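You operate a simulated robot arm through the tools that you are given. There is no shell and no other tool.

You run a simulated robot arm. Do the job below in one go: nothing can be reset, and whatever is moved stays where it is left.

TASK
Swap the mill's empty canister for the rye and grind it.
Fine: all of it, into the beaker under the spout, none spilt; the empty one goes on the black plate; leave the dial; mill off after. Set down upright: oats canister.

It is judged by the outcome, as a careful person would: the job done as asked, and still so three seconds after it is handed in. It fails if anything else is knocked over, pushed out of place, dropped, spilled or broken.

THE ROBOT
A 7-joint arm with a fingered hand, fixed in place. Base frame: the origin is on the floor under the middle of its stand, x ahead of it, y to its left, z up; the work surface is at about z = 85. Lengths are in cm, angles in degrees, forces in N, time in s.
With the tool pointing down near the work surface it reaches from about 32 to 72 cm from the base axis. Its first joint turns from -166.0 to 166.0 degrees. Payload 4 kg.
The tool frame sits at the grasp point between the pads (the TCP): z along the fingers, y along the line on which they close. The tips reach 2.6 cm beyond it. The gripper opens to 14.8 cm; its body begins 7.3 cm behind the TCP. The gripper is a hand of 3 fingers: y runs from the thumb to the fingers, the wrist lies at [0, 0, -23.9] in the tool frame.
Orientation is that of the tool frame in the base frame, as a unit quaternion [w, x, y, z]. With the fingers straight down and closing along the base's y, the tool's x points along the base's -x, its y along +y and its z along -z.

THE INTERFACE
- The arm moves only by the tool servo_tool. Its argument "increments" is one flat list of numbers, 6 for each row, row after row: the shift along the tool's x, y, z in mm, then the turn, a rotation vector about the tool's x, y, z in rad. In form: [tx, ty, tz, wx, wy, wz, tx, ty, tz, wx, wy, wz, ...]. A call has 1 to 20 rows; each row is the pose to reach, as a shift and turn from the pose commanded when the call began, along the tool's axes at that moment. A row lasts 0.2 s, in which the tool goes at most 5 cm and 8.6 degrees; a call with a longer step from one row to the next is refused whole. A pose out of reach is approached as far as the arm can. The call stops where the force on the tool passes 40 N (or 10 N more than at its start, if that is more) or the arm is blocked; 0.2 s more then pass. In this call time passes only in rows, and 0.2 s behind the last. It gives the time, the measured TCP pose, the force on the tool (base axes), the opening and the grip force at its end, in the units of the frame above (readings bear some noise), with the torque about the TCP (base axes, N m) and any sound that the robot's microphone picked up.
- Cameras (640 x 400 px; columns grow to the right, rows downward): "scene" is fixed at [21.88, 64.94, 164.16]; the picture's right is [-0.98, -0.18, 0.00], its down [-0.16, 0.88, -0.46] and it looks along [0.08, -0.45, -0.89] (base axes); focal length 334 px, centre (320, 200). "wrist" rides on the gripper at [6.8, -3.9, -9] in the tool frame; the picture's right is [0.50, 0.87, 0.00], its down [-0.66, 0.38, -0.65] and it looks along [-0.57, 0.33, 0.76] (tool axes); focal length 222 px, centre (320, 200).
- snapshot(camera): a new picture of that camera. The clock stands still meanwhile.
- slide_trunk(by): slides the trunk up (or, below 0, down) by that many cm; the arm rides with it, the base frame stays. It gives what a move gives, with no picture.
- finger_targets(finger1, finger2, thumb_bend): sets how far each is bent, from 0 (flat) to 100 (curled in); at 30 the hand is open as for a grip, at 70 the pads meet at the TCP. One left out holds its place. A second passes; each finger stops where it meets its share of the squeeze, and holds until it gets a number again. It is the only way to open and close the hand. It gives what a move gives, with no picture; readings hold the bend of each and the force on the fingers (four entries, about 0 where the hand has none), thumb and palm.
- probe_pixels(camera, pixels): for up to 12 pixels [column, row] of the newest picture of that camera ("zoom" is the newest enlarged one), the place [x, y, z] in the base frame of the surface seen there, good to about 0.3 cm, but the place of the scene camera against the robot may be out by one fixed shift of up to 1.2 cm in any direction. The clock stands still meanwhile.
- zoom(camera, box): a new picture of the part [left, top, right, bottom] of that camera's present view, enlarged. The clock stands still meanwhile.
- sign_off(): hands the job in; it is judged then, once.

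Open the gripper and draw the arm clear of the work before you hand the job in, unless the task says otherwise.

The tools are called after ">>>" as name(argument=value, ...) on one line, values as JSON. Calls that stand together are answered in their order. servo_tool: Moves the arm, as the interface text tells. Its arguments: {"type":"object","properties":{"increments":{"type":"array"}},"required":["increments"]} The other tools are called the same way: slide_trunk (by) moves the trunk up or down; finger_targets (finger1, finger2, thumb_bend) moves the fingers one by one; snapshot (camera) takes a picture; probe_pixels (camera, pixels) gives the place of the surface under pixels of a picture; zoom (camera, box) takes an enlarged picture of a part of a camera's view; sign_off () hands the job in.

At the start:

```text
t: 0.0
tool_pos: [27.22, 37.71, 124.82]
orientation: [-0.001, 0.0, 1.0, 0.0]
force: [-0.2, 0.7, 0.3]
torque: [0.0, 0.0, -0.01]
width: 14.79
finger_force: 0.0
shape: jaw
bend: [30.0, 30.0, 30.0]
finger forces: [0.0, 0.1, 0.0, 0.0, 0.1, 0.0]
trunk travel left (down, up): [-50.0, 9.0]
```

scene: 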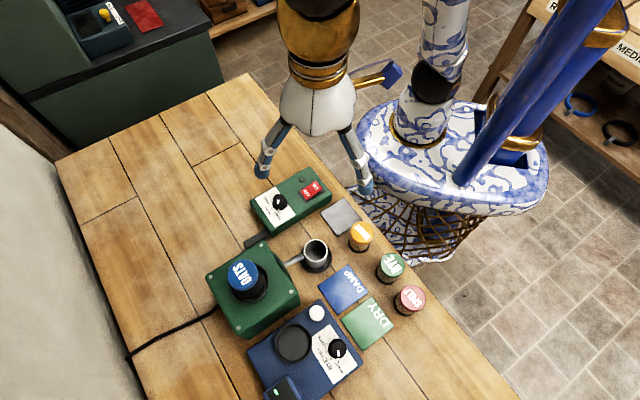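
wrist: 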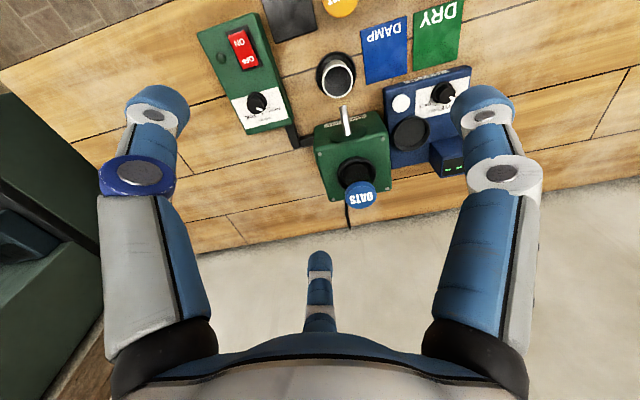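

The scene shows a green mill with the oats canister on it (240,275), a control box with dial and switch (290,200), and three capped canisters at (360,235), (390,265), (410,298). I zoom in to read labels and details.

>>> zoom(camera="scene", box=[190, 160, 350, 260])

>>> zoom(camera="scene", box=[300, 190, 460, 290])

>>> zoom(camera="scene", box=[300, 250, 460, 350])

>>> zoom(camera="scene", box=[190, 240, 350, 340])

>>> zoom(camera="scene", box=[220, 290, 396, 400])

```text
4.00 times, centred on (270, 210) of scene
```

zoom: 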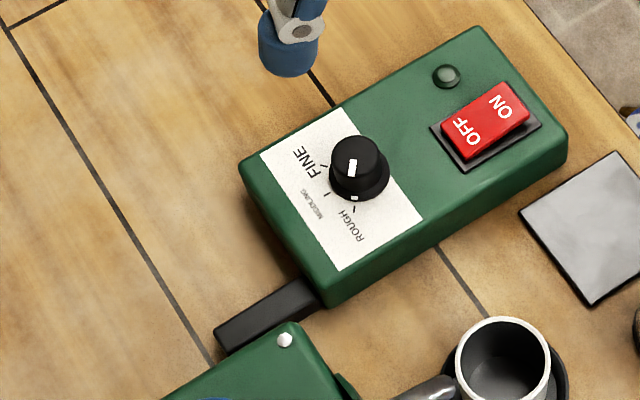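

```text
4.00 times, centred on (380, 240) of scene
```

zoom: 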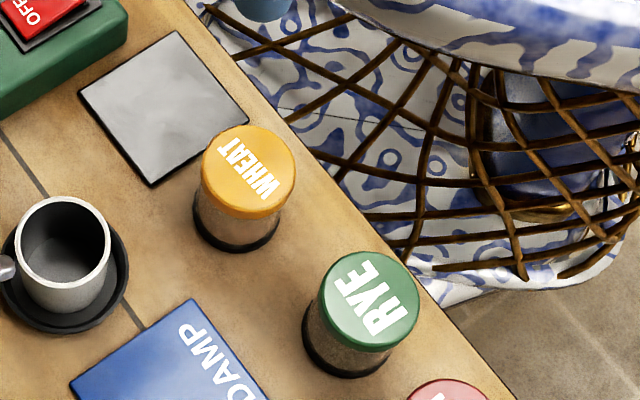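

```text
4.00 times, centred on (380, 300) of scene
```

zoom: 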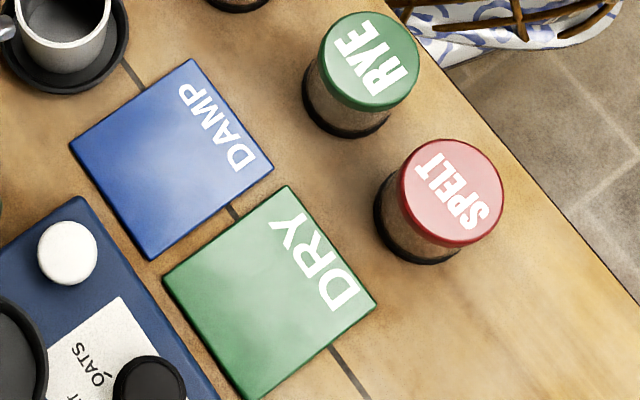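

```text
4.00 times, centred on (270, 290) of scene
```

zoom: 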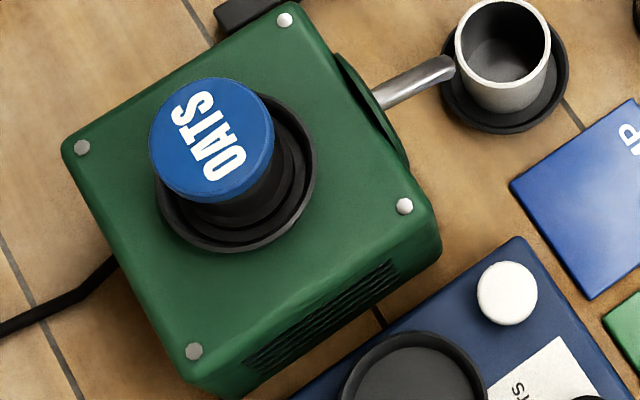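

```text
3.64 times, centred on (308, 345) of scene
```

zoom: 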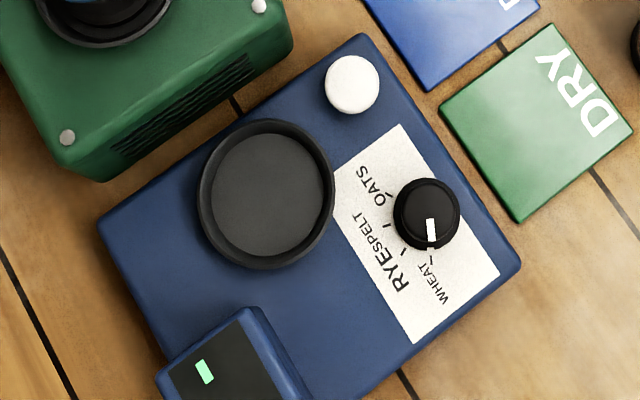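

I probe the main objects in the scene view: canister tops, plate, mill, beaker, spout, switch.

>>> snapshot(camera="scene")

>>> probe_pixels(camera="scene", pixels=[[243, 274], [362, 232], [392, 262], [412, 296], [340, 217], [317, 255], [301, 258], [311, 192], [280, 202], [302, 180], [220, 262], [290, 300]])

>>> snapshot(camera="wrist")

>>> probe_pixels(camera="wrist", pixels=[[361, 197], [342, 14], [336, 78], [346, 130], [240, 50], [257, 102], [290, 15], [329, 130], [358, 165], [405, 130], [386, 55], [340, 150]])

```text
taken
```

scene: 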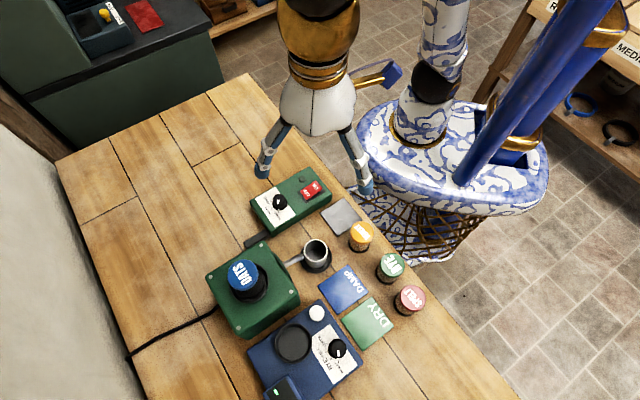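

```text
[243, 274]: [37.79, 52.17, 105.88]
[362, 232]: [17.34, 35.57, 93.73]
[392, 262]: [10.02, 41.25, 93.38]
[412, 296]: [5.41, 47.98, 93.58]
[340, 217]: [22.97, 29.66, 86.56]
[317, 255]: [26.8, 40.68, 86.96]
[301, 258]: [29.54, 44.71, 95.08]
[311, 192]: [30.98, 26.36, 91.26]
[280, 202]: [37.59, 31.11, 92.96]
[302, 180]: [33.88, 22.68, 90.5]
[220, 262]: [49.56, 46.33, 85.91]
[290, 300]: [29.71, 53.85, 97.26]
```

```text
taken
```

wrist: 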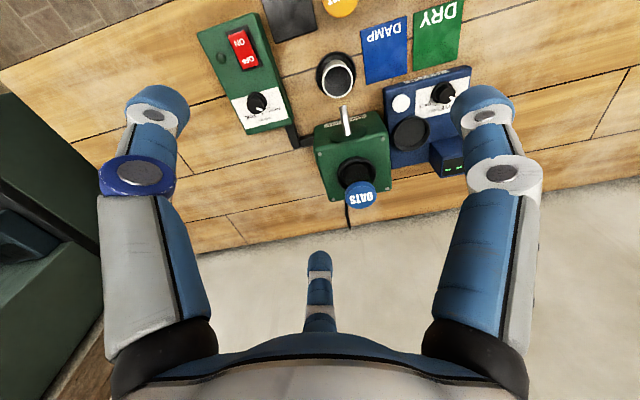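

```text
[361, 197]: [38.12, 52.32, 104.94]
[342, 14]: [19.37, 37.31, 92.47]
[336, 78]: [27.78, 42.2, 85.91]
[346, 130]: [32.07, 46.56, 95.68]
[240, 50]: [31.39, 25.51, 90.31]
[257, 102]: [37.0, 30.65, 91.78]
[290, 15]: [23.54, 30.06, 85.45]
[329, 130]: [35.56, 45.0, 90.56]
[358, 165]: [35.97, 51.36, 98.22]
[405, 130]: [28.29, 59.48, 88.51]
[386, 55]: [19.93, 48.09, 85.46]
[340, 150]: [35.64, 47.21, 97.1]
```

The wrist and scene probes agree within about 1 cm. I zoom the wrist view on the dial, mill top and the beaker for more detail before moving.

>>> zoom(camera="wrist", box=[190, 10, 350, 110])

>>> zoom(camera="wrist", box=[280, 40, 440, 140])

>>> zoom(camera="wrist", box=[280, 110, 440, 210])

```text
4.00 times, centred on (270, 60) of wrist
```

zoom: 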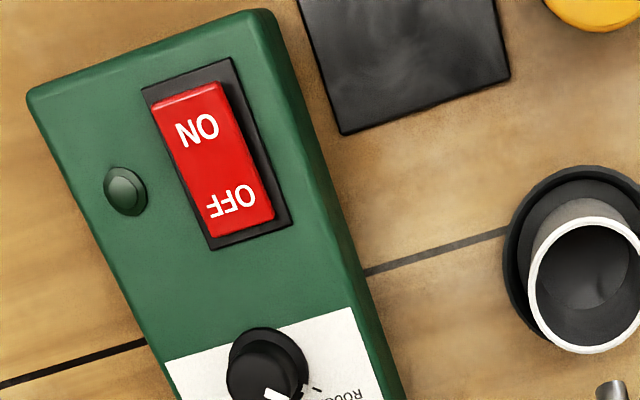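

```text
4.00 times, centred on (360, 90) of wrist
```

zoom: 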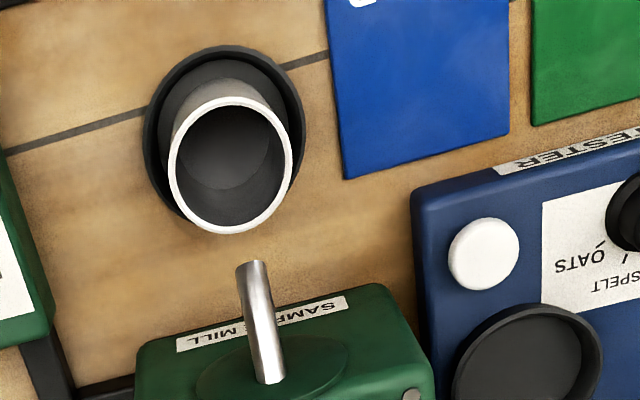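

```text
4.00 times, centred on (360, 160) of wrist
```

zoom: 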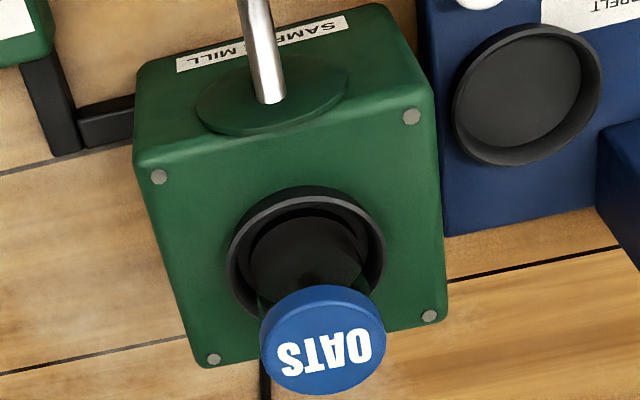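

I probe the spout tip, beaker rim and the saucer in the wrist view, plus the mill socket ring and lid edges.

>>> snapshot(camera="wrist")

>>> probe_pixels(camera="wrist", pixels=[[343.5, 107], [323.5, 82], [352, 81], [337.5, 97], [337, 65.5], [317, 76], [355, 70], [336, 52.5], [326, 91], [349, 91], [339, 55], [338, 75]])

>>> probe_pixels(camera="wrist", pixels=[[347, 202], [376, 195], [361, 184], [361, 207], [357, 158], [338, 178], [374, 167], [319.5, 154], [383, 139], [387.5, 189], [333, 200], [348, 200]])

>>> probe_pixels(camera="scene", pixels=[[302, 258], [304, 251], [329, 251], [316, 241], [316, 259], [379, 256], [405, 262], [393, 251], [391, 277], [385, 282], [316, 262], [322, 268]])

```text
taken
```

wrist: 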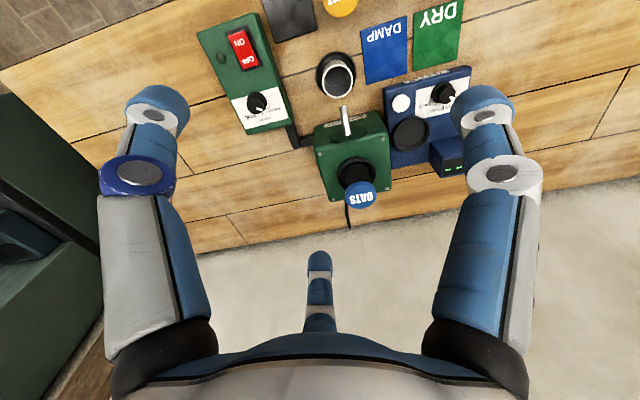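

```text
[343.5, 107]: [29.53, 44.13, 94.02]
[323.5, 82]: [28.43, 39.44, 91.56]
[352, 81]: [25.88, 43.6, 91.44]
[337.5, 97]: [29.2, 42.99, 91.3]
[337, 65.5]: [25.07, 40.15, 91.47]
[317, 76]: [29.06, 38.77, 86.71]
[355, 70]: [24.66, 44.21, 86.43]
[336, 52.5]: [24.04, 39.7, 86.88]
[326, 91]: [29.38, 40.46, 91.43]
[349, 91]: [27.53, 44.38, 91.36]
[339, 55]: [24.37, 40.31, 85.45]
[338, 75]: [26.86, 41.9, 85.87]
```

```text
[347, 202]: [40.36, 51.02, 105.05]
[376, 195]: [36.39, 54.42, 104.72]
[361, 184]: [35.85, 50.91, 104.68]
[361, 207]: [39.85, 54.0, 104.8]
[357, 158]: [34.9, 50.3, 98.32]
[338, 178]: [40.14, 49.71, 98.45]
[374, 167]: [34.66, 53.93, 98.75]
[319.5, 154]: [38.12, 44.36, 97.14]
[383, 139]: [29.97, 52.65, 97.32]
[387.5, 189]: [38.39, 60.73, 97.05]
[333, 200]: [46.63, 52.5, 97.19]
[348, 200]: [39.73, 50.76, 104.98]
```

```text
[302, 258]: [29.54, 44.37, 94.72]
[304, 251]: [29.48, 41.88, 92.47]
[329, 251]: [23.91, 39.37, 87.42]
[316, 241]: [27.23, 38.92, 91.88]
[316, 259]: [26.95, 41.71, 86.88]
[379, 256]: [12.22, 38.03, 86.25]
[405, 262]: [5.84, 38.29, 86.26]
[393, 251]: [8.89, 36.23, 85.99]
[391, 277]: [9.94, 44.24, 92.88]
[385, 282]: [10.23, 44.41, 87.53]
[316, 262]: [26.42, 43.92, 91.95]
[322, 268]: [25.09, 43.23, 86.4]
```

The spout tip probes at about (29.5, 44.1, 94.0), while the beaker rim centre is about (27.1, 41.6, 91.4), so I need a closer look at whether the tip is above the beaker. I lower the hand over the spout at a safe height (tips at about z = 103) to look.

>>> servo_tool(increments=[-4, 10, 30, 0, 0, 0, -8, 20, 60, 0, 0, 0, -12, 30, 90, 0, 0, 0, -16, 40, 120, 0, 0, 0, -20, 52, 150, 0, 0, 0, -23, 63, 180, 0, 0, 0])

>>> snapshot(camera="wrist")

```text
t: 1.4
tool_pos: [29.27, 44.28, 106.87]
orientation: [0.0, 0.0, 1.0, -0.001]
force: [0.1, -0.1, -0.6]
torque: [0.0, -0.03, -0.02]
width: 14.79
finger_force: 0.0
shape: jaw
bend: [30.0, 30.0, 30.0]
finger forces: [0.1, 0.0, 0.0, 0.0, 0.0, 0.0]
trunk travel left (down, up): [-50.0, 9.0]
```

```text
taken
```

wrist: 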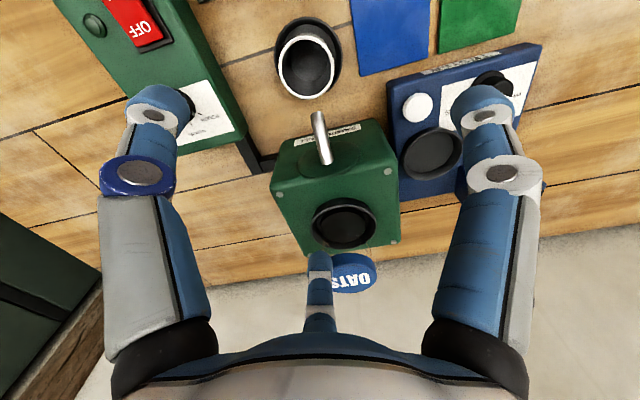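

The mill is now near the image centre with the spout at (320,135) and the beaker at (306,65). I zoom in and probe the spout and rim.

>>> zoom(camera="wrist", box=[240, 10, 400, 110])

>>> zoom(camera="wrist", box=[240, 100, 400, 200])

>>> probe_pixels(camera="wrist", pixels=[[317, 114], [318, 120], [324, 155], [281, 68], [333, 62], [306, 96], [305, 38], [306, 60], [340, 45], [280, 40], [345, 228], [325, 200]])

>>> zoom(camera="wrist", box=[270, 190, 430, 290])

```text
4.00 times, centred on (320, 60) of wrist
```

zoom: 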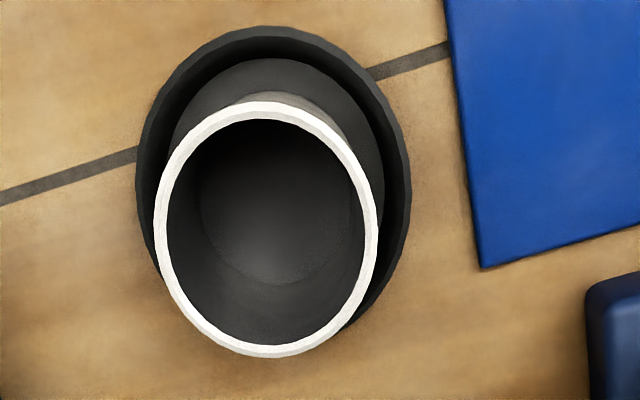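

```text
4.00 times, centred on (320, 150) of wrist
```

zoom: 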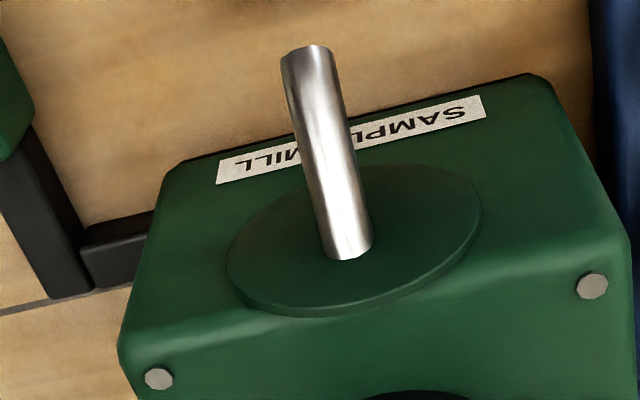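

```text
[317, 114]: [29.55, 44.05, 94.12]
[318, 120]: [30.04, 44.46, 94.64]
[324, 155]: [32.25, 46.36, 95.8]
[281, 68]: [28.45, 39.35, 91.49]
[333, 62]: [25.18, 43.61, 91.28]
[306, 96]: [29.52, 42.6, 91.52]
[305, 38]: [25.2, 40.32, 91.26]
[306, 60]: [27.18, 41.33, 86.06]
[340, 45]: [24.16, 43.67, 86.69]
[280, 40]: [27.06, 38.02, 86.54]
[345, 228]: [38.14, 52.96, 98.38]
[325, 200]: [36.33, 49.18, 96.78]
```

```text
4.00 times, centred on (350, 240) of wrist
```

zoom: 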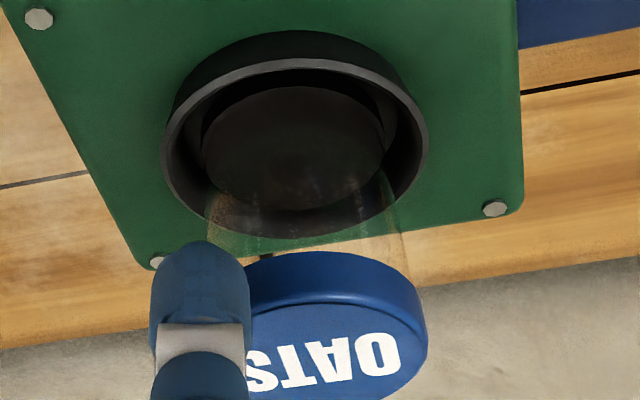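

The spout points from the mill toward the beaker's centre, and the beaker stands centred in its coaster. Now I move over the control box at the same height to read the dial and switch clearly.

>>> servo_tool(increments=[-13, -30, 0, 0, 0, 0, -27, -60, 0, 0, 0, 0, -40, -90, 0, 0, 0, 0, -54, -120, 0, 0, 0, 0, -67, -145, 0, 0, 0, 0])

>>> snapshot(camera="wrist")

>>> zoom(camera="wrist", box=[220, 80, 380, 180])

>>> zoom(camera="scene", box=[250, 165, 330, 215])

```text
t: 2.6
tool_pos: [36.01, 29.91, 106.94]
orientation: [0.0, 0.001, 1.0, -0.001]
force: [0.2, -0.2, -0.1]
torque: [0.0, -0.01, 0.0]
width: 14.8
finger_force: 0.0
shape: jaw
bend: [30.0, 30.0, 30.0]
finger forces: [0.0, 0.0, 0.0, 0.2, 0.0, 0.0]
trunk travel left (down, up): [-50.0, 9.0]
```

```text
taken
```

wrist: 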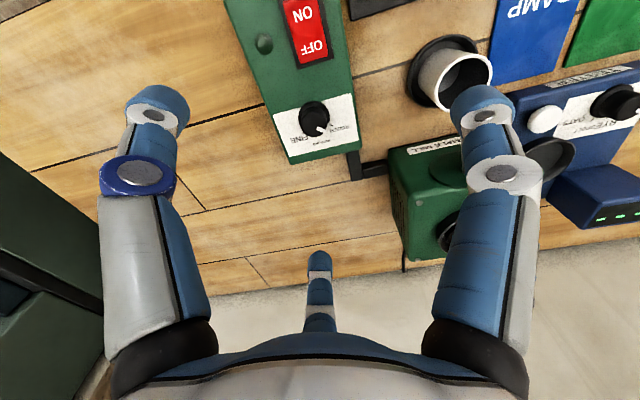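

```text
4.00 times, centred on (300, 130) of wrist
```

zoom: 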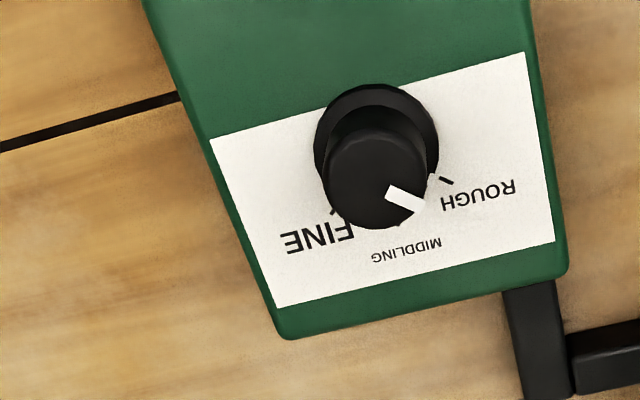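

```text
8.00 times, centred on (290, 190) of scene
```

zoom: 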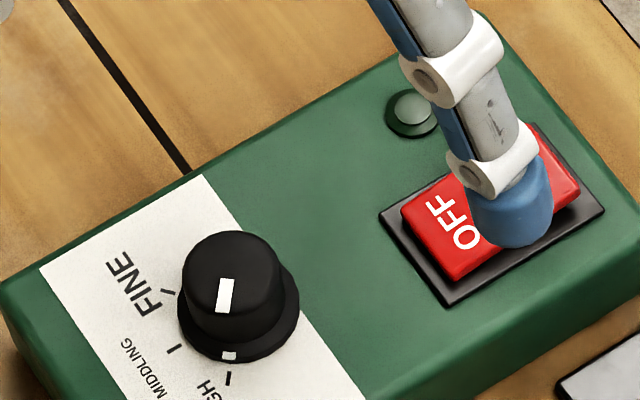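

The dial points to ROUGH; the order says to leave it, so I won't touch it. The rocker's OFF end is down and the lamp is dark, so the mill is off. Next I get a good wrist view of the black plate and the canisters by moving over them at safe height.

>>> servo_tool(increments=[40, 0, 0, 0, 0, 0, 80, 5, 0, 0, 0, 0, 120, 10, 0, 0, 0, 0, 160, 20, 0, 0, 0, 0, 190, 25, 0, 0, 0, 0])

>>> snapshot(camera="wrist")

```text
t: 3.8
tool_pos: [17.0, 32.02, 106.67]
orientation: [0.0, 0.0, 1.0, -0.001]
force: [-0.1, 1.2, -0.6]
torque: [0.0, 0.03, -0.01]
width: 14.77
finger_force: 0.0
shape: jaw
bend: [30.0, 30.0, 30.0]
finger forces: [0.1, 0.0, 0.0, 0.0, 0.1, 0.0]
trunk travel left (down, up): [-50.0, 9.0]
```

```text
taken
```

wrist: 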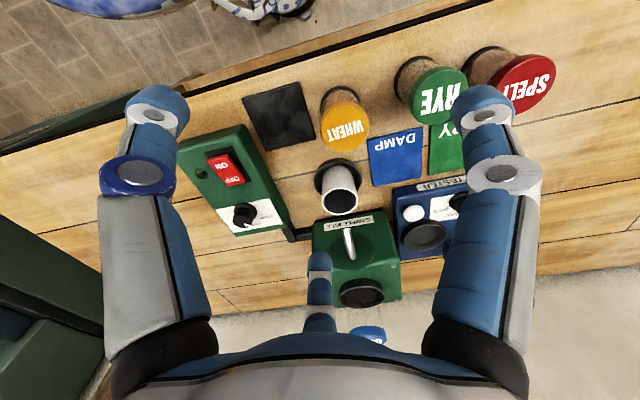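

The plate, wheat, rye and spelt canisters are all visible. I probe the plate corners, canister lids, switch and box edges from this wrist view.

>>> probe_pixels(camera="wrist", pixels=[[244, 98], [297, 83], [316, 133], [262, 150], [279, 116], [344, 126], [322, 128], [369, 126], [345, 150], [344, 103], [335, 90], [353, 92]])

>>> probe_pixels(camera="wrist", pixels=[[440, 97], [412, 93], [466, 92], [440, 120], [439, 70], [400, 72], [525, 85], [499, 87], [553, 75], [520, 110], [418, 60], [490, 50]])

>>> probe_pixels(camera="wrist", pixels=[[222, 165], [232, 180], [227, 172], [203, 172], [243, 214], [246, 129], [288, 224], [182, 145], [237, 237], [300, 160], [360, 100], [380, 140]])

>>> zoom(camera="wrist", box=[230, 60, 390, 160])

>>> zoom(camera="wrist", box=[380, 30, 540, 130])

```text
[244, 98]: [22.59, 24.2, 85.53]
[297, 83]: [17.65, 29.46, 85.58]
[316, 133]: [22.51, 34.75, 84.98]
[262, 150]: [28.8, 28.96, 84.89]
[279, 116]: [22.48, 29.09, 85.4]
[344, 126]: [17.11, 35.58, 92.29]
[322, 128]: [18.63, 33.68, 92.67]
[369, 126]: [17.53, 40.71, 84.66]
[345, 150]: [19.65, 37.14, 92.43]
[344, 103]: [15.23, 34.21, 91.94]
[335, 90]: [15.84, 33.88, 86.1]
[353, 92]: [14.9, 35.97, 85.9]
```

```text
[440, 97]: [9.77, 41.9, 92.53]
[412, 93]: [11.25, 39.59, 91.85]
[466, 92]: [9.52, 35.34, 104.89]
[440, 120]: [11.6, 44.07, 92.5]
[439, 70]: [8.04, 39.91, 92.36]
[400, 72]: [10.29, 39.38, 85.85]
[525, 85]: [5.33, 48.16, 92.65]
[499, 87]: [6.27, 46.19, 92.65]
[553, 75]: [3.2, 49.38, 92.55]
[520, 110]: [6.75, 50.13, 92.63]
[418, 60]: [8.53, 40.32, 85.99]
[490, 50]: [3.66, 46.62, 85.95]
```

```text
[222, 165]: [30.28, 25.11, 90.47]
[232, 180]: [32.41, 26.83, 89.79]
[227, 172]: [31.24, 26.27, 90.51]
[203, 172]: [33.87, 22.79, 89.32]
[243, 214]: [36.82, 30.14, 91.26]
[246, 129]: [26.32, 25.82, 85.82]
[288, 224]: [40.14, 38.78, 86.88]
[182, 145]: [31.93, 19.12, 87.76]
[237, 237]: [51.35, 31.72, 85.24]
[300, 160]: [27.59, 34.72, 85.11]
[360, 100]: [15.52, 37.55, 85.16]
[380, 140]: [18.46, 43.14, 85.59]
```

```text
4.00 times, centred on (310, 110) of wrist
```

zoom: 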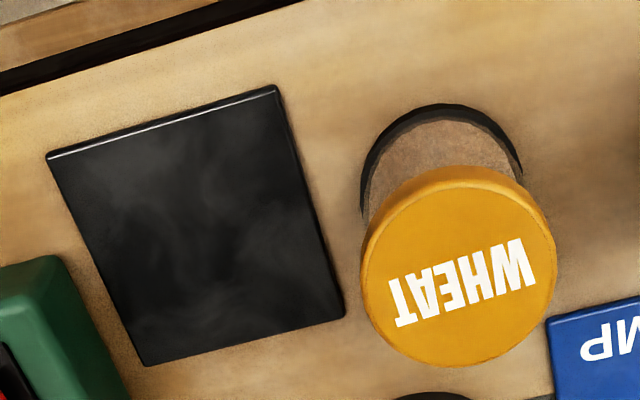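

```text
4.00 times, centred on (460, 80) of wrist
```

zoom: 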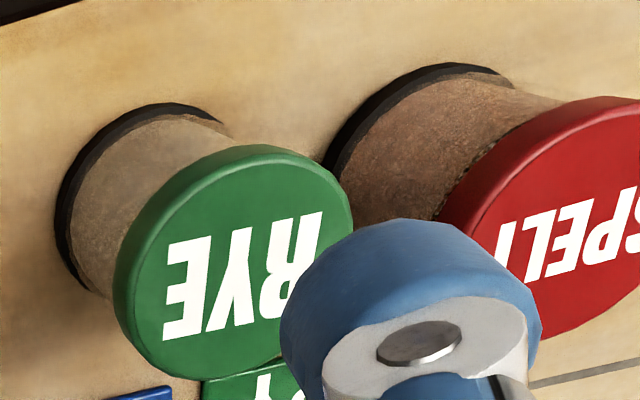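

The plate centre is about (22.6, 29.2), rye lid centre about (9.85, 41.95), wheat (17.3, 35.7), spelt (5.0, 48.0), so gaps are tight. I test the finger bend in free air here to learn the opening against bend.

>>> finger_targets(finger1=48, finger2=48, thumb_bend=48)

>>> snapshot(camera="wrist")

>>> zoom(camera="scene", box=[280, 120, 440, 220])

```text
t: 4.8
tool_pos: [16.98, 32.04, 106.76]
orientation: [0.0, 0.0, 1.0, -0.001]
force: [0.1, 0.2, -0.1]
torque: [0.0, 0.03, 0.01]
width: 6.92
finger_force: 0.1
shape: fingers
bend: [48.0, 48.0, 48.0]
finger forces: [0.1, 0.0, 0.0, 0.0, 0.0, 0.0]
trunk travel left (down, up): [-50.0, 9.0]
```

```text
taken
```

wrist: 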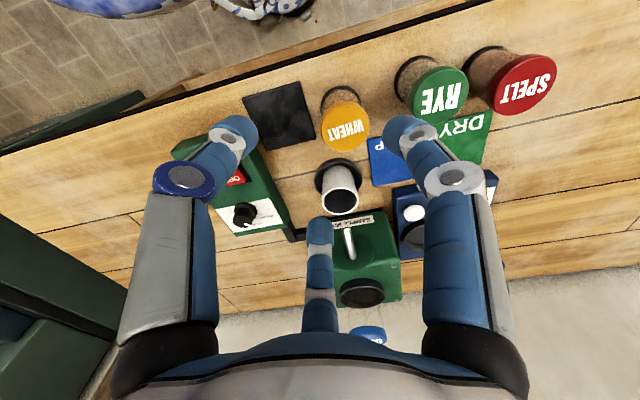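

```text
4.00 times, centred on (360, 170) of scene
```

zoom: 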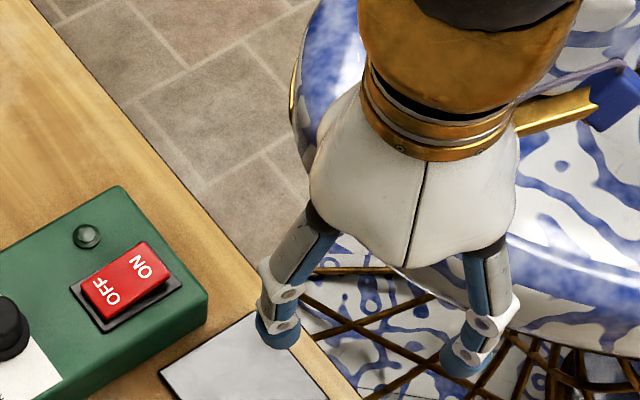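

At bend 48 the opening is 6.9 cm, a good preshape for the 5.6 cm lids. I probe the fingers in this view to learn where the tips and joints actually are.

>>> probe_pixels(camera="wrist", pixels=[[240, 128], [225, 160], [186, 176], [403, 128], [425, 160], [455, 180], [318, 225], [318, 260], [318, 295], [180, 260], [450, 260], [250, 150]])

>>> zoom(camera="scene", box=[340, 180, 440, 242])

```text
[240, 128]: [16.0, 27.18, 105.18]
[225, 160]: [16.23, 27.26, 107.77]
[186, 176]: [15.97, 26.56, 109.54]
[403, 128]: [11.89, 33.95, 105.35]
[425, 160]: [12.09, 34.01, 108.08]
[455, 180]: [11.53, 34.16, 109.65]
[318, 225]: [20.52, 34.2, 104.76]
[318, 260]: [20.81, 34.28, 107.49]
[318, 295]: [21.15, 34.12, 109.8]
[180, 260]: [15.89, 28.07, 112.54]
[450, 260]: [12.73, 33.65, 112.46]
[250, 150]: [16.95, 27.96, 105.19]
```

```text
6.40 times, centred on (390, 211) of scene
```

zoom: 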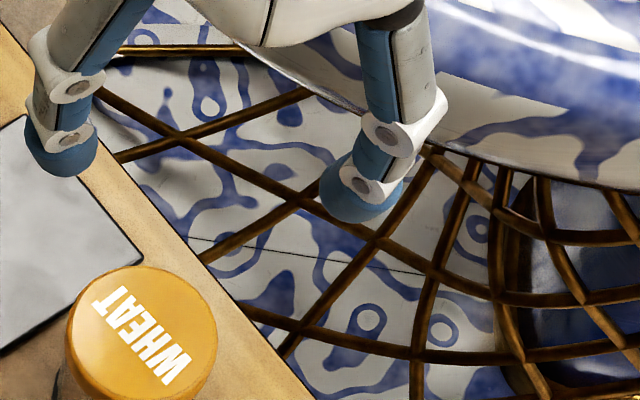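

Inner pad radius at bend 48 is about 4.3 cm, so fingers will straddle a lid with ~1.5 cm clearance. I go up and over the oats canister on the mill, yawing +20° so the fingers later miss the neighbours of the rye and of the plate.

>>> servo_tool(increments=[0, 0, -42, 0, 0, 0, 0, 0, -83, 0, 0, 0, -26, 25, -83, 0, 0, -0.06, -53, 51, -83, 0, 0, -0.12, -79, 77, -83, 0, 0, -0.18, -106, 103, -83, 0, 0, -0.24, -132, 129, -83, 0, 0, -0.3, -158, 154, -83, 0, 0, -0.349, -185, 180, -83, 0, 0, -0.349, -211, 205, -83, 0, 0, -0.349])

>>> snapshot(camera="wrist")

```text
t: 7.0
tool_pos: [36.45, 49.78, 114.02]
orientation: [-0.001, -0.174, 0.985, -0.001]
force: [-0.8, 0.4, -0.1]
torque: [-0.01, -0.03, 0.05]
width: 6.89
finger_force: 0.1
shape: fingers
bend: [48.0, 48.0, 48.0]
finger forces: [0.1, 0.0, 0.0, 0.0, 0.1, 0.0]
out of reach, approached as far as the arm can: row 9, 10
trunk travel left (down, up): [-50.0, 9.0]
```

```text
taken
```

wrist: 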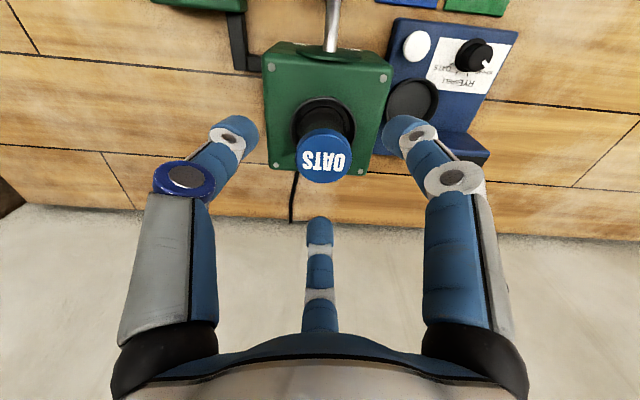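

The arm ran out of reach at this height (62 cm out), with the lid seen at (324,155). I raise the trunk by 8 cm to gain reach up high, and then come down with the arm.

>>> slide_trunk(by=8)

>>> snapshot(camera="wrist")

```text
t: 8.2
tool_pos: [36.56, 49.84, 122.1]
orientation: [0.0, -0.174, 0.985, -0.001]
force: [-0.2, -0.4, 0.7]
torque: [0.01, -0.03, -0.01]
width: 6.93
finger_force: 0.1
shape: fingers
bend: [48.0, 48.0, 48.0]
finger forces: [0.0, 0.0, 0.1, 0.0, 0.0, 0.0]
trunk travel left (down, up): [-58.0, 1.0]
```

```text
taken
```

wrist: 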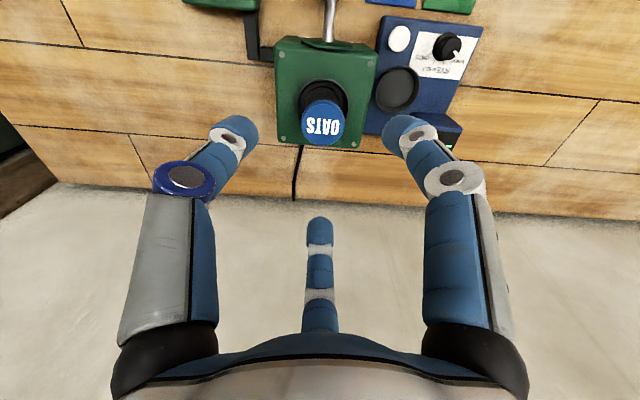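

Now the tool is at (36.6, 49.8, 122.1) after the trunk rise. I descend 8 cm in small steps and check the resulting pose.

>>> servo_tool(increments=[0, 0, 20, 0, 0, 0, 0, 0, 40, 0, 0, 0, 0, 0, 60, 0, 0, 0, 0, 0, 80, 0, 0, 0])

>>> snapshot(camera="wrist")

>>> zoom(camera="wrist", box=[240, 80, 400, 180])

```text
t: 9.2
tool_pos: [36.76, 49.77, 113.84]
orientation: [0.0, -0.173, 0.985, 0.0]
force: [-1.1, 0.7, -0.2]
torque: [0.02, 0.01, -0.03]
width: 6.92
finger_force: 0.0
shape: fingers
bend: [48.0, 48.0, 48.0]
finger forces: [0.0, 0.1, 0.0, 0.1, 0.1, 0.0]
trunk travel left (down, up): [-58.0, 1.0]
```

```text
taken
```

wrist: 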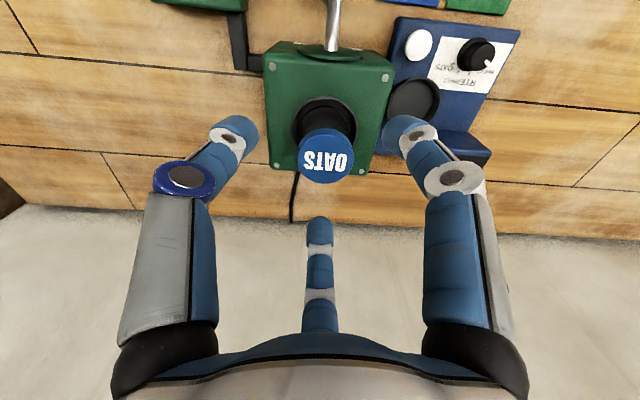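

```text
4.00 times, centred on (320, 130) of wrist
```

zoom: 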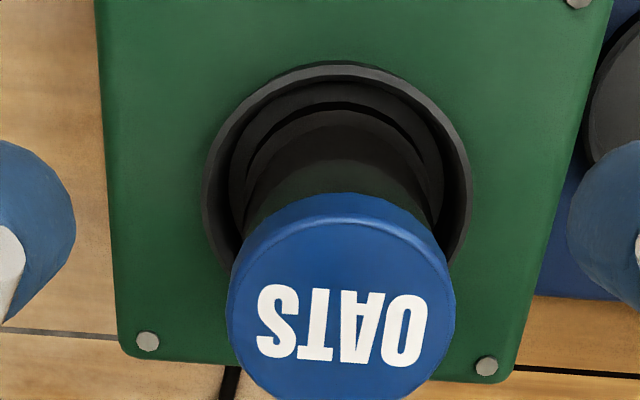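

I probe the lid's edge points and the socket ring to get the oats canister's axis.

>>> probe_pixels(camera="wrist", pixels=[[299, 158], [352, 157], [325, 136], [326, 182], [325, 160], [308, 142], [344, 142], [309, 176], [343, 176]])

>>> probe_pixels(camera="wrist", pixels=[[292, 128], [357, 127], [324, 98], [302, 106], [346, 105], [324, 105], [300, 150], [275, 70], [380, 80], [277, 165], [361, 172]])

```text
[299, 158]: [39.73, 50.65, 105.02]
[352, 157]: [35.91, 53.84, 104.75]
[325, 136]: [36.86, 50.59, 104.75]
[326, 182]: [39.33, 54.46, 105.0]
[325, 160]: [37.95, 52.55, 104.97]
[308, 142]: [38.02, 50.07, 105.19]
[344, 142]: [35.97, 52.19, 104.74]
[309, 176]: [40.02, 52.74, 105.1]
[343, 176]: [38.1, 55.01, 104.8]
```

```text
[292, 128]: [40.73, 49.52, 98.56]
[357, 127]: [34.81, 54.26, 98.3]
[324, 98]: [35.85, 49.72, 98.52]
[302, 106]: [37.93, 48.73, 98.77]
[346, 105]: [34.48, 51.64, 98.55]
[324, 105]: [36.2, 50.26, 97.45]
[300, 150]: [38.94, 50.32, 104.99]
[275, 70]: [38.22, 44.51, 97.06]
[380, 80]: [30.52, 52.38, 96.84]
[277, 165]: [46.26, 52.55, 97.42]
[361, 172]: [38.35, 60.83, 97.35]
```

Lid centre is (38.0, 52.5), top z = 105.0, with the ring rim at 98.5. I centre over it at z ≈ 109 (tips above the lid) first and check.

>>> servo_tool(increments=[-7, 7, 16, 0, 0, 0, -14, 14, 32, 0, 0, 0, -21.5, 21.3, 48, 0, 0, 0])

>>> snapshot(camera="wrist")

```text
t: 10.0
tool_pos: [37.89, 52.33, 109.25]
orientation: [0.0, -0.174, 0.985, 0.0]
force: [-0.2, -0.5, 0.6]
torque: [0.02, -0.01, 0.03]
width: 6.93
finger_force: 0.0
shape: fingers
bend: [48.0, 48.0, 48.0]
finger forces: [0.1, 0.1, 0.0, 0.1, 0.0, 0.1]
trunk travel left (down, up): [-58.0, 1.0]
```

```text
taken
```

wrist: 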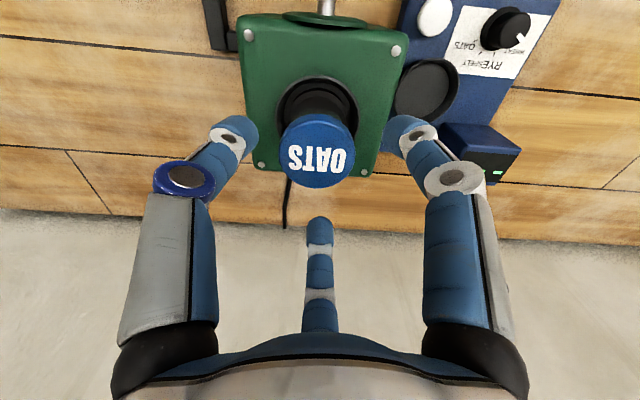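

The lid is centred at about column 318. I probe its edges once more at this closer range before descending.

>>> probe_pixels(camera="wrist", pixels=[[283, 155], [353, 155], [318, 129], [318, 186], [318, 158], [294, 137], [342, 137], [294, 177], [342, 177], [318, 122]])

```text
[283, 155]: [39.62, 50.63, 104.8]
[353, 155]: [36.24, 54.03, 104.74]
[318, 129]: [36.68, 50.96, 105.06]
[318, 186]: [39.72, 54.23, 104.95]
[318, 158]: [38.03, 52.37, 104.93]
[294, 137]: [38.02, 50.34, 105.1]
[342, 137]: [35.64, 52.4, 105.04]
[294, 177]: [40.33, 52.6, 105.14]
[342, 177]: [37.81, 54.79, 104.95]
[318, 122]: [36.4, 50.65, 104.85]
```

Centre is (38.0, 52.5), I'm within 2 mm. I descend slowly to z ≈ 102, keeping the tips just above the ring rim.

>>> servo_tool(increments=[-1, 1, 15, 0, 0, 0, -1.5, 1, 30, 0, 0, 0, -1.5, 1, 45, 0, 0, 0, -1.5, 1, 60, 0, 0, 0, -1.5, 1, 72, 0, 0, 0])

>>> snapshot(camera="wrist")

>>> zoom(camera="scene", box=[180, 200, 340, 300])

```text
t: 11.2
tool_pos: [37.92, 52.68, 102.1]
orientation: [0.0, -0.174, 0.985, -0.001]
force: [0.1, 0.1, 0.2]
torque: [0.01, 0.02, -0.02]
width: 6.92
finger_force: 0.0
shape: fingers
bend: [48.0, 48.0, 48.0]
finger forces: [0.0, 0.0, 0.0, 0.0, 0.0, 0.0]
trunk travel left (down, up): [-58.0, 1.0]
```

```text
taken
```

wrist: 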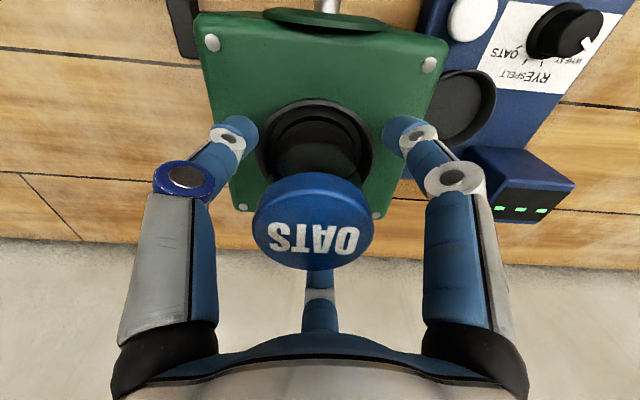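

```text
4.00 times, centred on (260, 250) of scene
```

zoom: 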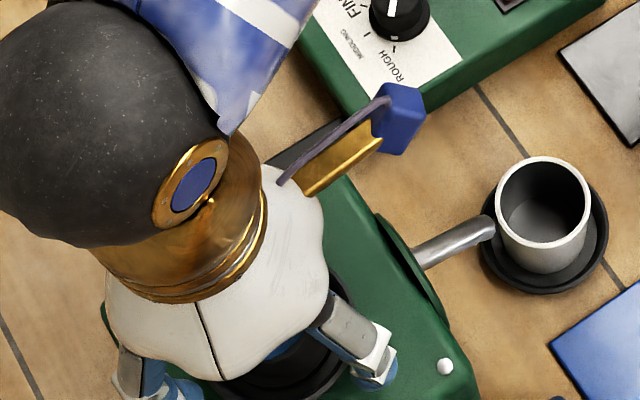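

The fingers straddle the oats canister (lid at (312,220)). I close in stages, first to bend 53, watching the forces.

>>> finger_targets(finger1=53, finger2=53, thumb_bend=53)

```text
t: 12.2
tool_pos: [38.04, 52.69, 102.17]
orientation: [0.0, -0.173, 0.985, 0.0]
force: [-0.7, -0.5, -0.4]
torque: [0.03, -0.02, -0.02]
width: 5.31
finger_force: 0.0
shape: fingers
bend: [53.0, 53.0, 53.0]
finger forces: [0.0, 0.0, 0.0, 0.0, 0.0, 0.0]
trunk travel left (down, up): [-58.0, 1.0]
```

No contact yet at 53. I close further to 57.

>>> finger_targets(finger1=57, finger2=57, thumb_bend=57)

>>> snapshot(camera="wrist")

```text
t: 13.2
tool_pos: [38.1, 52.68, 102.22]
orientation: [0.0, -0.174, 0.985, 0.0]
force: [1.2, 0.3, 0.0]
torque: [0.01, 0.01, 0.01]
width: 4.4
finger_force: 0.4
shape: fingers
bend: [56.0, 56.0, 56.0]
finger forces: [0.1, 0.4, 0.0, 0.0, 0.7, 0.0]
trunk travel left (down, up): [-58.0, 1.0]
```

```text
taken
```

wrist: 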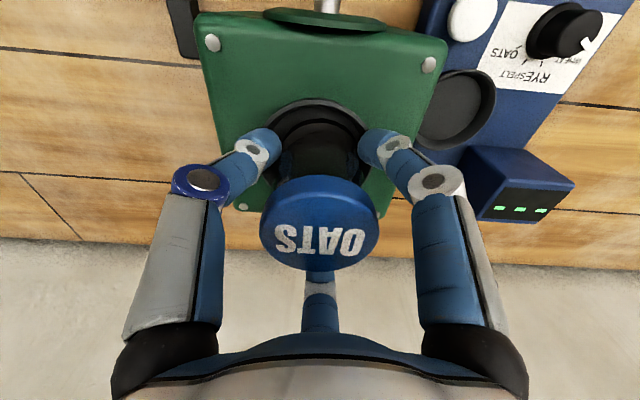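

Contact at bend 56 (forces just appearing). I tighten by commanding 62.

>>> finger_targets(finger1=62, finger2=62, thumb_bend=62)

```text
t: 14.2
tool_pos: [38.07, 52.63, 102.17]
orientation: [0.0, -0.174, 0.985, 0.0]
force: [0.6, 0.1, -0.6]
torque: [-0.04, 0.0, 0.02]
width: 4.11
finger_force: 8.1
shape: fingers
bend: [56.0, 56.0, 58.0]
finger forces: [4.9, 5.0, 0.1, 0.0, 6.2, 0.0]
trunk travel left (down, up): [-58.0, 1.0]
```

Each finger now squeezes about 5 N. I tighten a little more to 70 for a secure hold.

>>> finger_targets(finger1=70, finger2=70, thumb_bend=70)

```text
t: 15.2
tool_pos: [38.11, 52.51, 102.19]
orientation: [0.0, -0.174, 0.985, 0.001]
force: [2.0, -3.8, 0.8]
torque: [-0.13, -0.08, -0.01]
width: 3.98
finger_force: 18.6
shape: fingers
bend: [56.0, 56.0, 60.0]
finger forces: [10.3, 10.4, 0.0, 0.0, 16.4, 0.0]
trunk travel left (down, up): [-58.0, 1.0]
```

Firm grip (10/10/16 N). Now I lift straight up slowly, 2 cm first, to see that the canister comes free of its socket.

>>> servo_tool(increments=[0, 0, -5, 0, 0, 0, 0, 0, -10, 0, 0, 0, 0, 0, -15, 0, 0, 0, 0, 0, -20, 0, 0, 0])

>>> snapshot(camera="wrist")

```text
t: 16.2
tool_pos: [37.85, 52.78, 104.05]
orientation: [0.0, -0.174, 0.985, 0.0]
force: [-0.3, 0.1, -2.0]
torque: [-0.03, -0.04, 0.03]
width: 3.97
finger_force: 19.3
shape: fingers
bend: [56.0, 56.0, 60.0]
finger forces: [11.4, 11.6, 0.0, 0.0, 14.4, 0.0]
trunk travel left (down, up): [-58.0, 1.0]
```

```text
taken
```

wrist: 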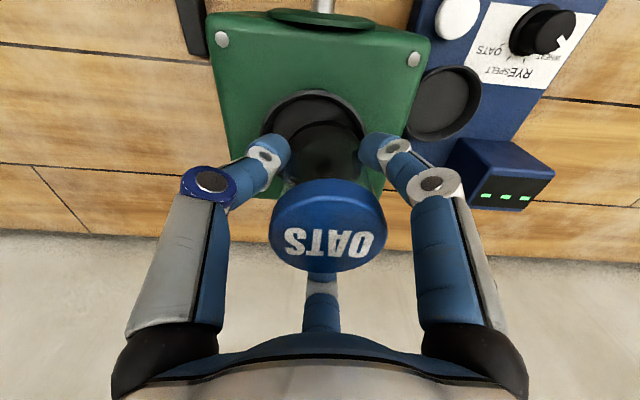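

The canister came free (2 N weight) and hangs straight. I probe its lid to know its axis relative to the tool.

>>> probe_pixels(camera="wrist", pixels=[[276, 235], [380, 235], [327, 195], [327, 265], [327, 232], [290, 205], [365, 205], [290, 258], [365, 258]])

```text
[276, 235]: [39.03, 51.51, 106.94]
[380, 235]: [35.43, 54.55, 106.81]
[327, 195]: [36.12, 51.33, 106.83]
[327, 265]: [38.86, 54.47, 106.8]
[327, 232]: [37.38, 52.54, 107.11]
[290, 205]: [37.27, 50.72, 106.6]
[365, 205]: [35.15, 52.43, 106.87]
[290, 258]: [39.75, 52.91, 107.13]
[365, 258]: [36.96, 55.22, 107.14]
```

The lid axis is offset (-0.6, +0.2) cm from the TCP and the grip hasn't slipped. I lift to z = 110 and carry it level over to the black plate.

>>> servo_tool(increments=[0, 0, -20, 0, 0, 0, 0, 0, -40, 0, 0, 0, 0, 0, -60, 0, 0, 0, 20, -15, -60, 0, 0, 0, 41, -30, -60, 0, 0, 0, 62, -46, -60, 0, 0, 0, 83, -62, -60, 0, 0, 0, 104, -78, -60, 0, 0, 0, 125, -94, -60, 0, 0, 0, 146, -110, -60, 0, 0, 0, 167, -126, -60, 0, 0, 0, 188, -142, -60, 0, 0, 0, 206, -156, -60, 0, 0, 0, 220, -166, -60, 0, 0, 0])

>>> snapshot(camera="wrist")

>>> snapshot(camera="scene")

```text
t: 19.2
tool_pos: [23.04, 29.52, 110.04]
orientation: [0.0, -0.173, 0.985, 0.0]
force: [0.0, 0.2, -1.6]
torque: [-0.02, 0.0, -0.05]
width: 3.95
finger_force: 18.2
shape: fingers
bend: [56.0, 56.0, 61.0]
finger forces: [11.7, 11.3, 0.0, 0.1, 14.1, 0.0]
trunk travel left (down, up): [-58.0, 1.0]
```

```text
taken
```

wrist: 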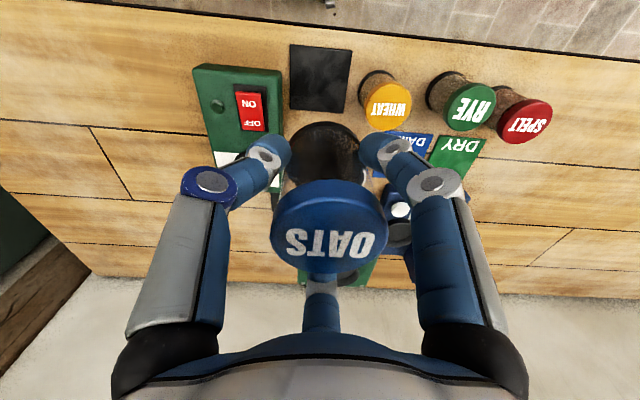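

```text
taken
```

scene: 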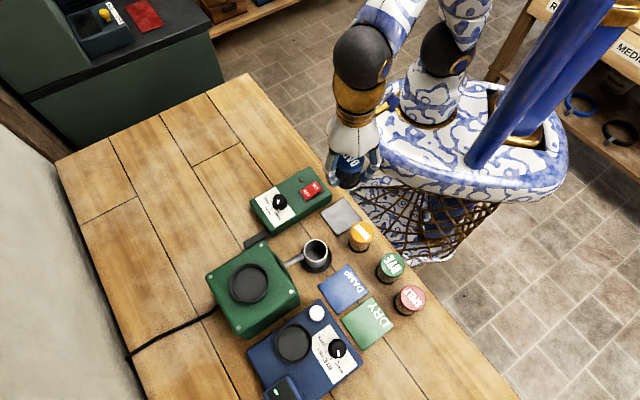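

The plate is clearly visible at (319,78). I zoom on it and probe its corners for an accurate centre.

>>> zoom(camera="wrist", box=[240, 30, 400, 130])

>>> probe_pixels(camera="wrist", pixels=[[292, 46], [350, 52], [342, 111], [291, 107], [319, 78], [282, 70], [282, 100], [386, 110], [365, 112], [410, 112], [386, 128], [386, 92]])

```text
4.00 times, centred on (320, 80) of wrist
```

zoom: 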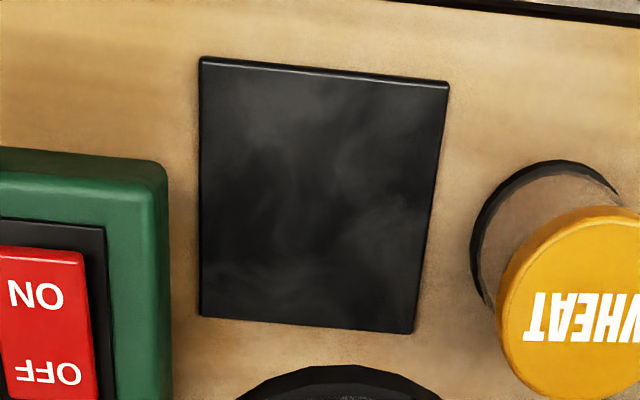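

```text
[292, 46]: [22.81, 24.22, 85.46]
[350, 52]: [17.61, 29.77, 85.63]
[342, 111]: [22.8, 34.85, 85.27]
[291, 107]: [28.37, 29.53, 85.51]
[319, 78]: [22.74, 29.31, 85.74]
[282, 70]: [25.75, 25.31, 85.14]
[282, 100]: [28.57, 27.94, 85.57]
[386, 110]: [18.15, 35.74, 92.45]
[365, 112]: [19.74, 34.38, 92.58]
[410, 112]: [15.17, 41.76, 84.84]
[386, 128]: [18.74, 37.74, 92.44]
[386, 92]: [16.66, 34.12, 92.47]
```

Plate centre is (22.9, 29.6), top at z ≈ 85.5. I re-probe the held canister's lid to compute the exact placing shift.

>>> probe_pixels(camera="wrist", pixels=[[278, 236], [382, 236], [329, 195], [329, 266], [329, 233], [292, 206], [366, 206], [292, 259], [366, 259]])

>>> zoom(camera="wrist", box=[230, 110, 430, 290])

```text
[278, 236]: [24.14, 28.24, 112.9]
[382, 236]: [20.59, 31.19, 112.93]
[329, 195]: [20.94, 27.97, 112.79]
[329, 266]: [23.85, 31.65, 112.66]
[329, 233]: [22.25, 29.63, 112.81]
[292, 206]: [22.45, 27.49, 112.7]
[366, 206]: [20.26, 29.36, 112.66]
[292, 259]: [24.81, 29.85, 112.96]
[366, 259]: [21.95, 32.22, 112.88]
```

```text
2.22 times, centred on (330, 200) of wrist
```

zoom: 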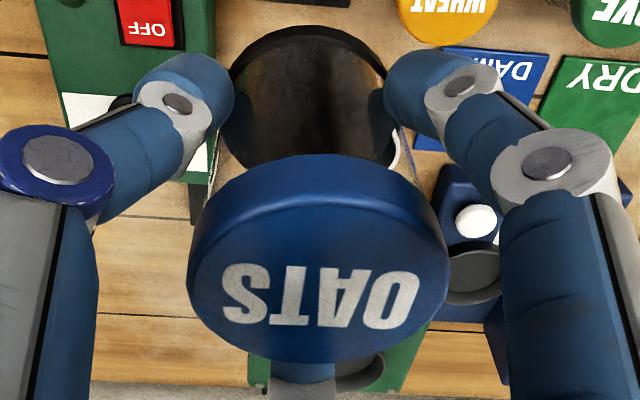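

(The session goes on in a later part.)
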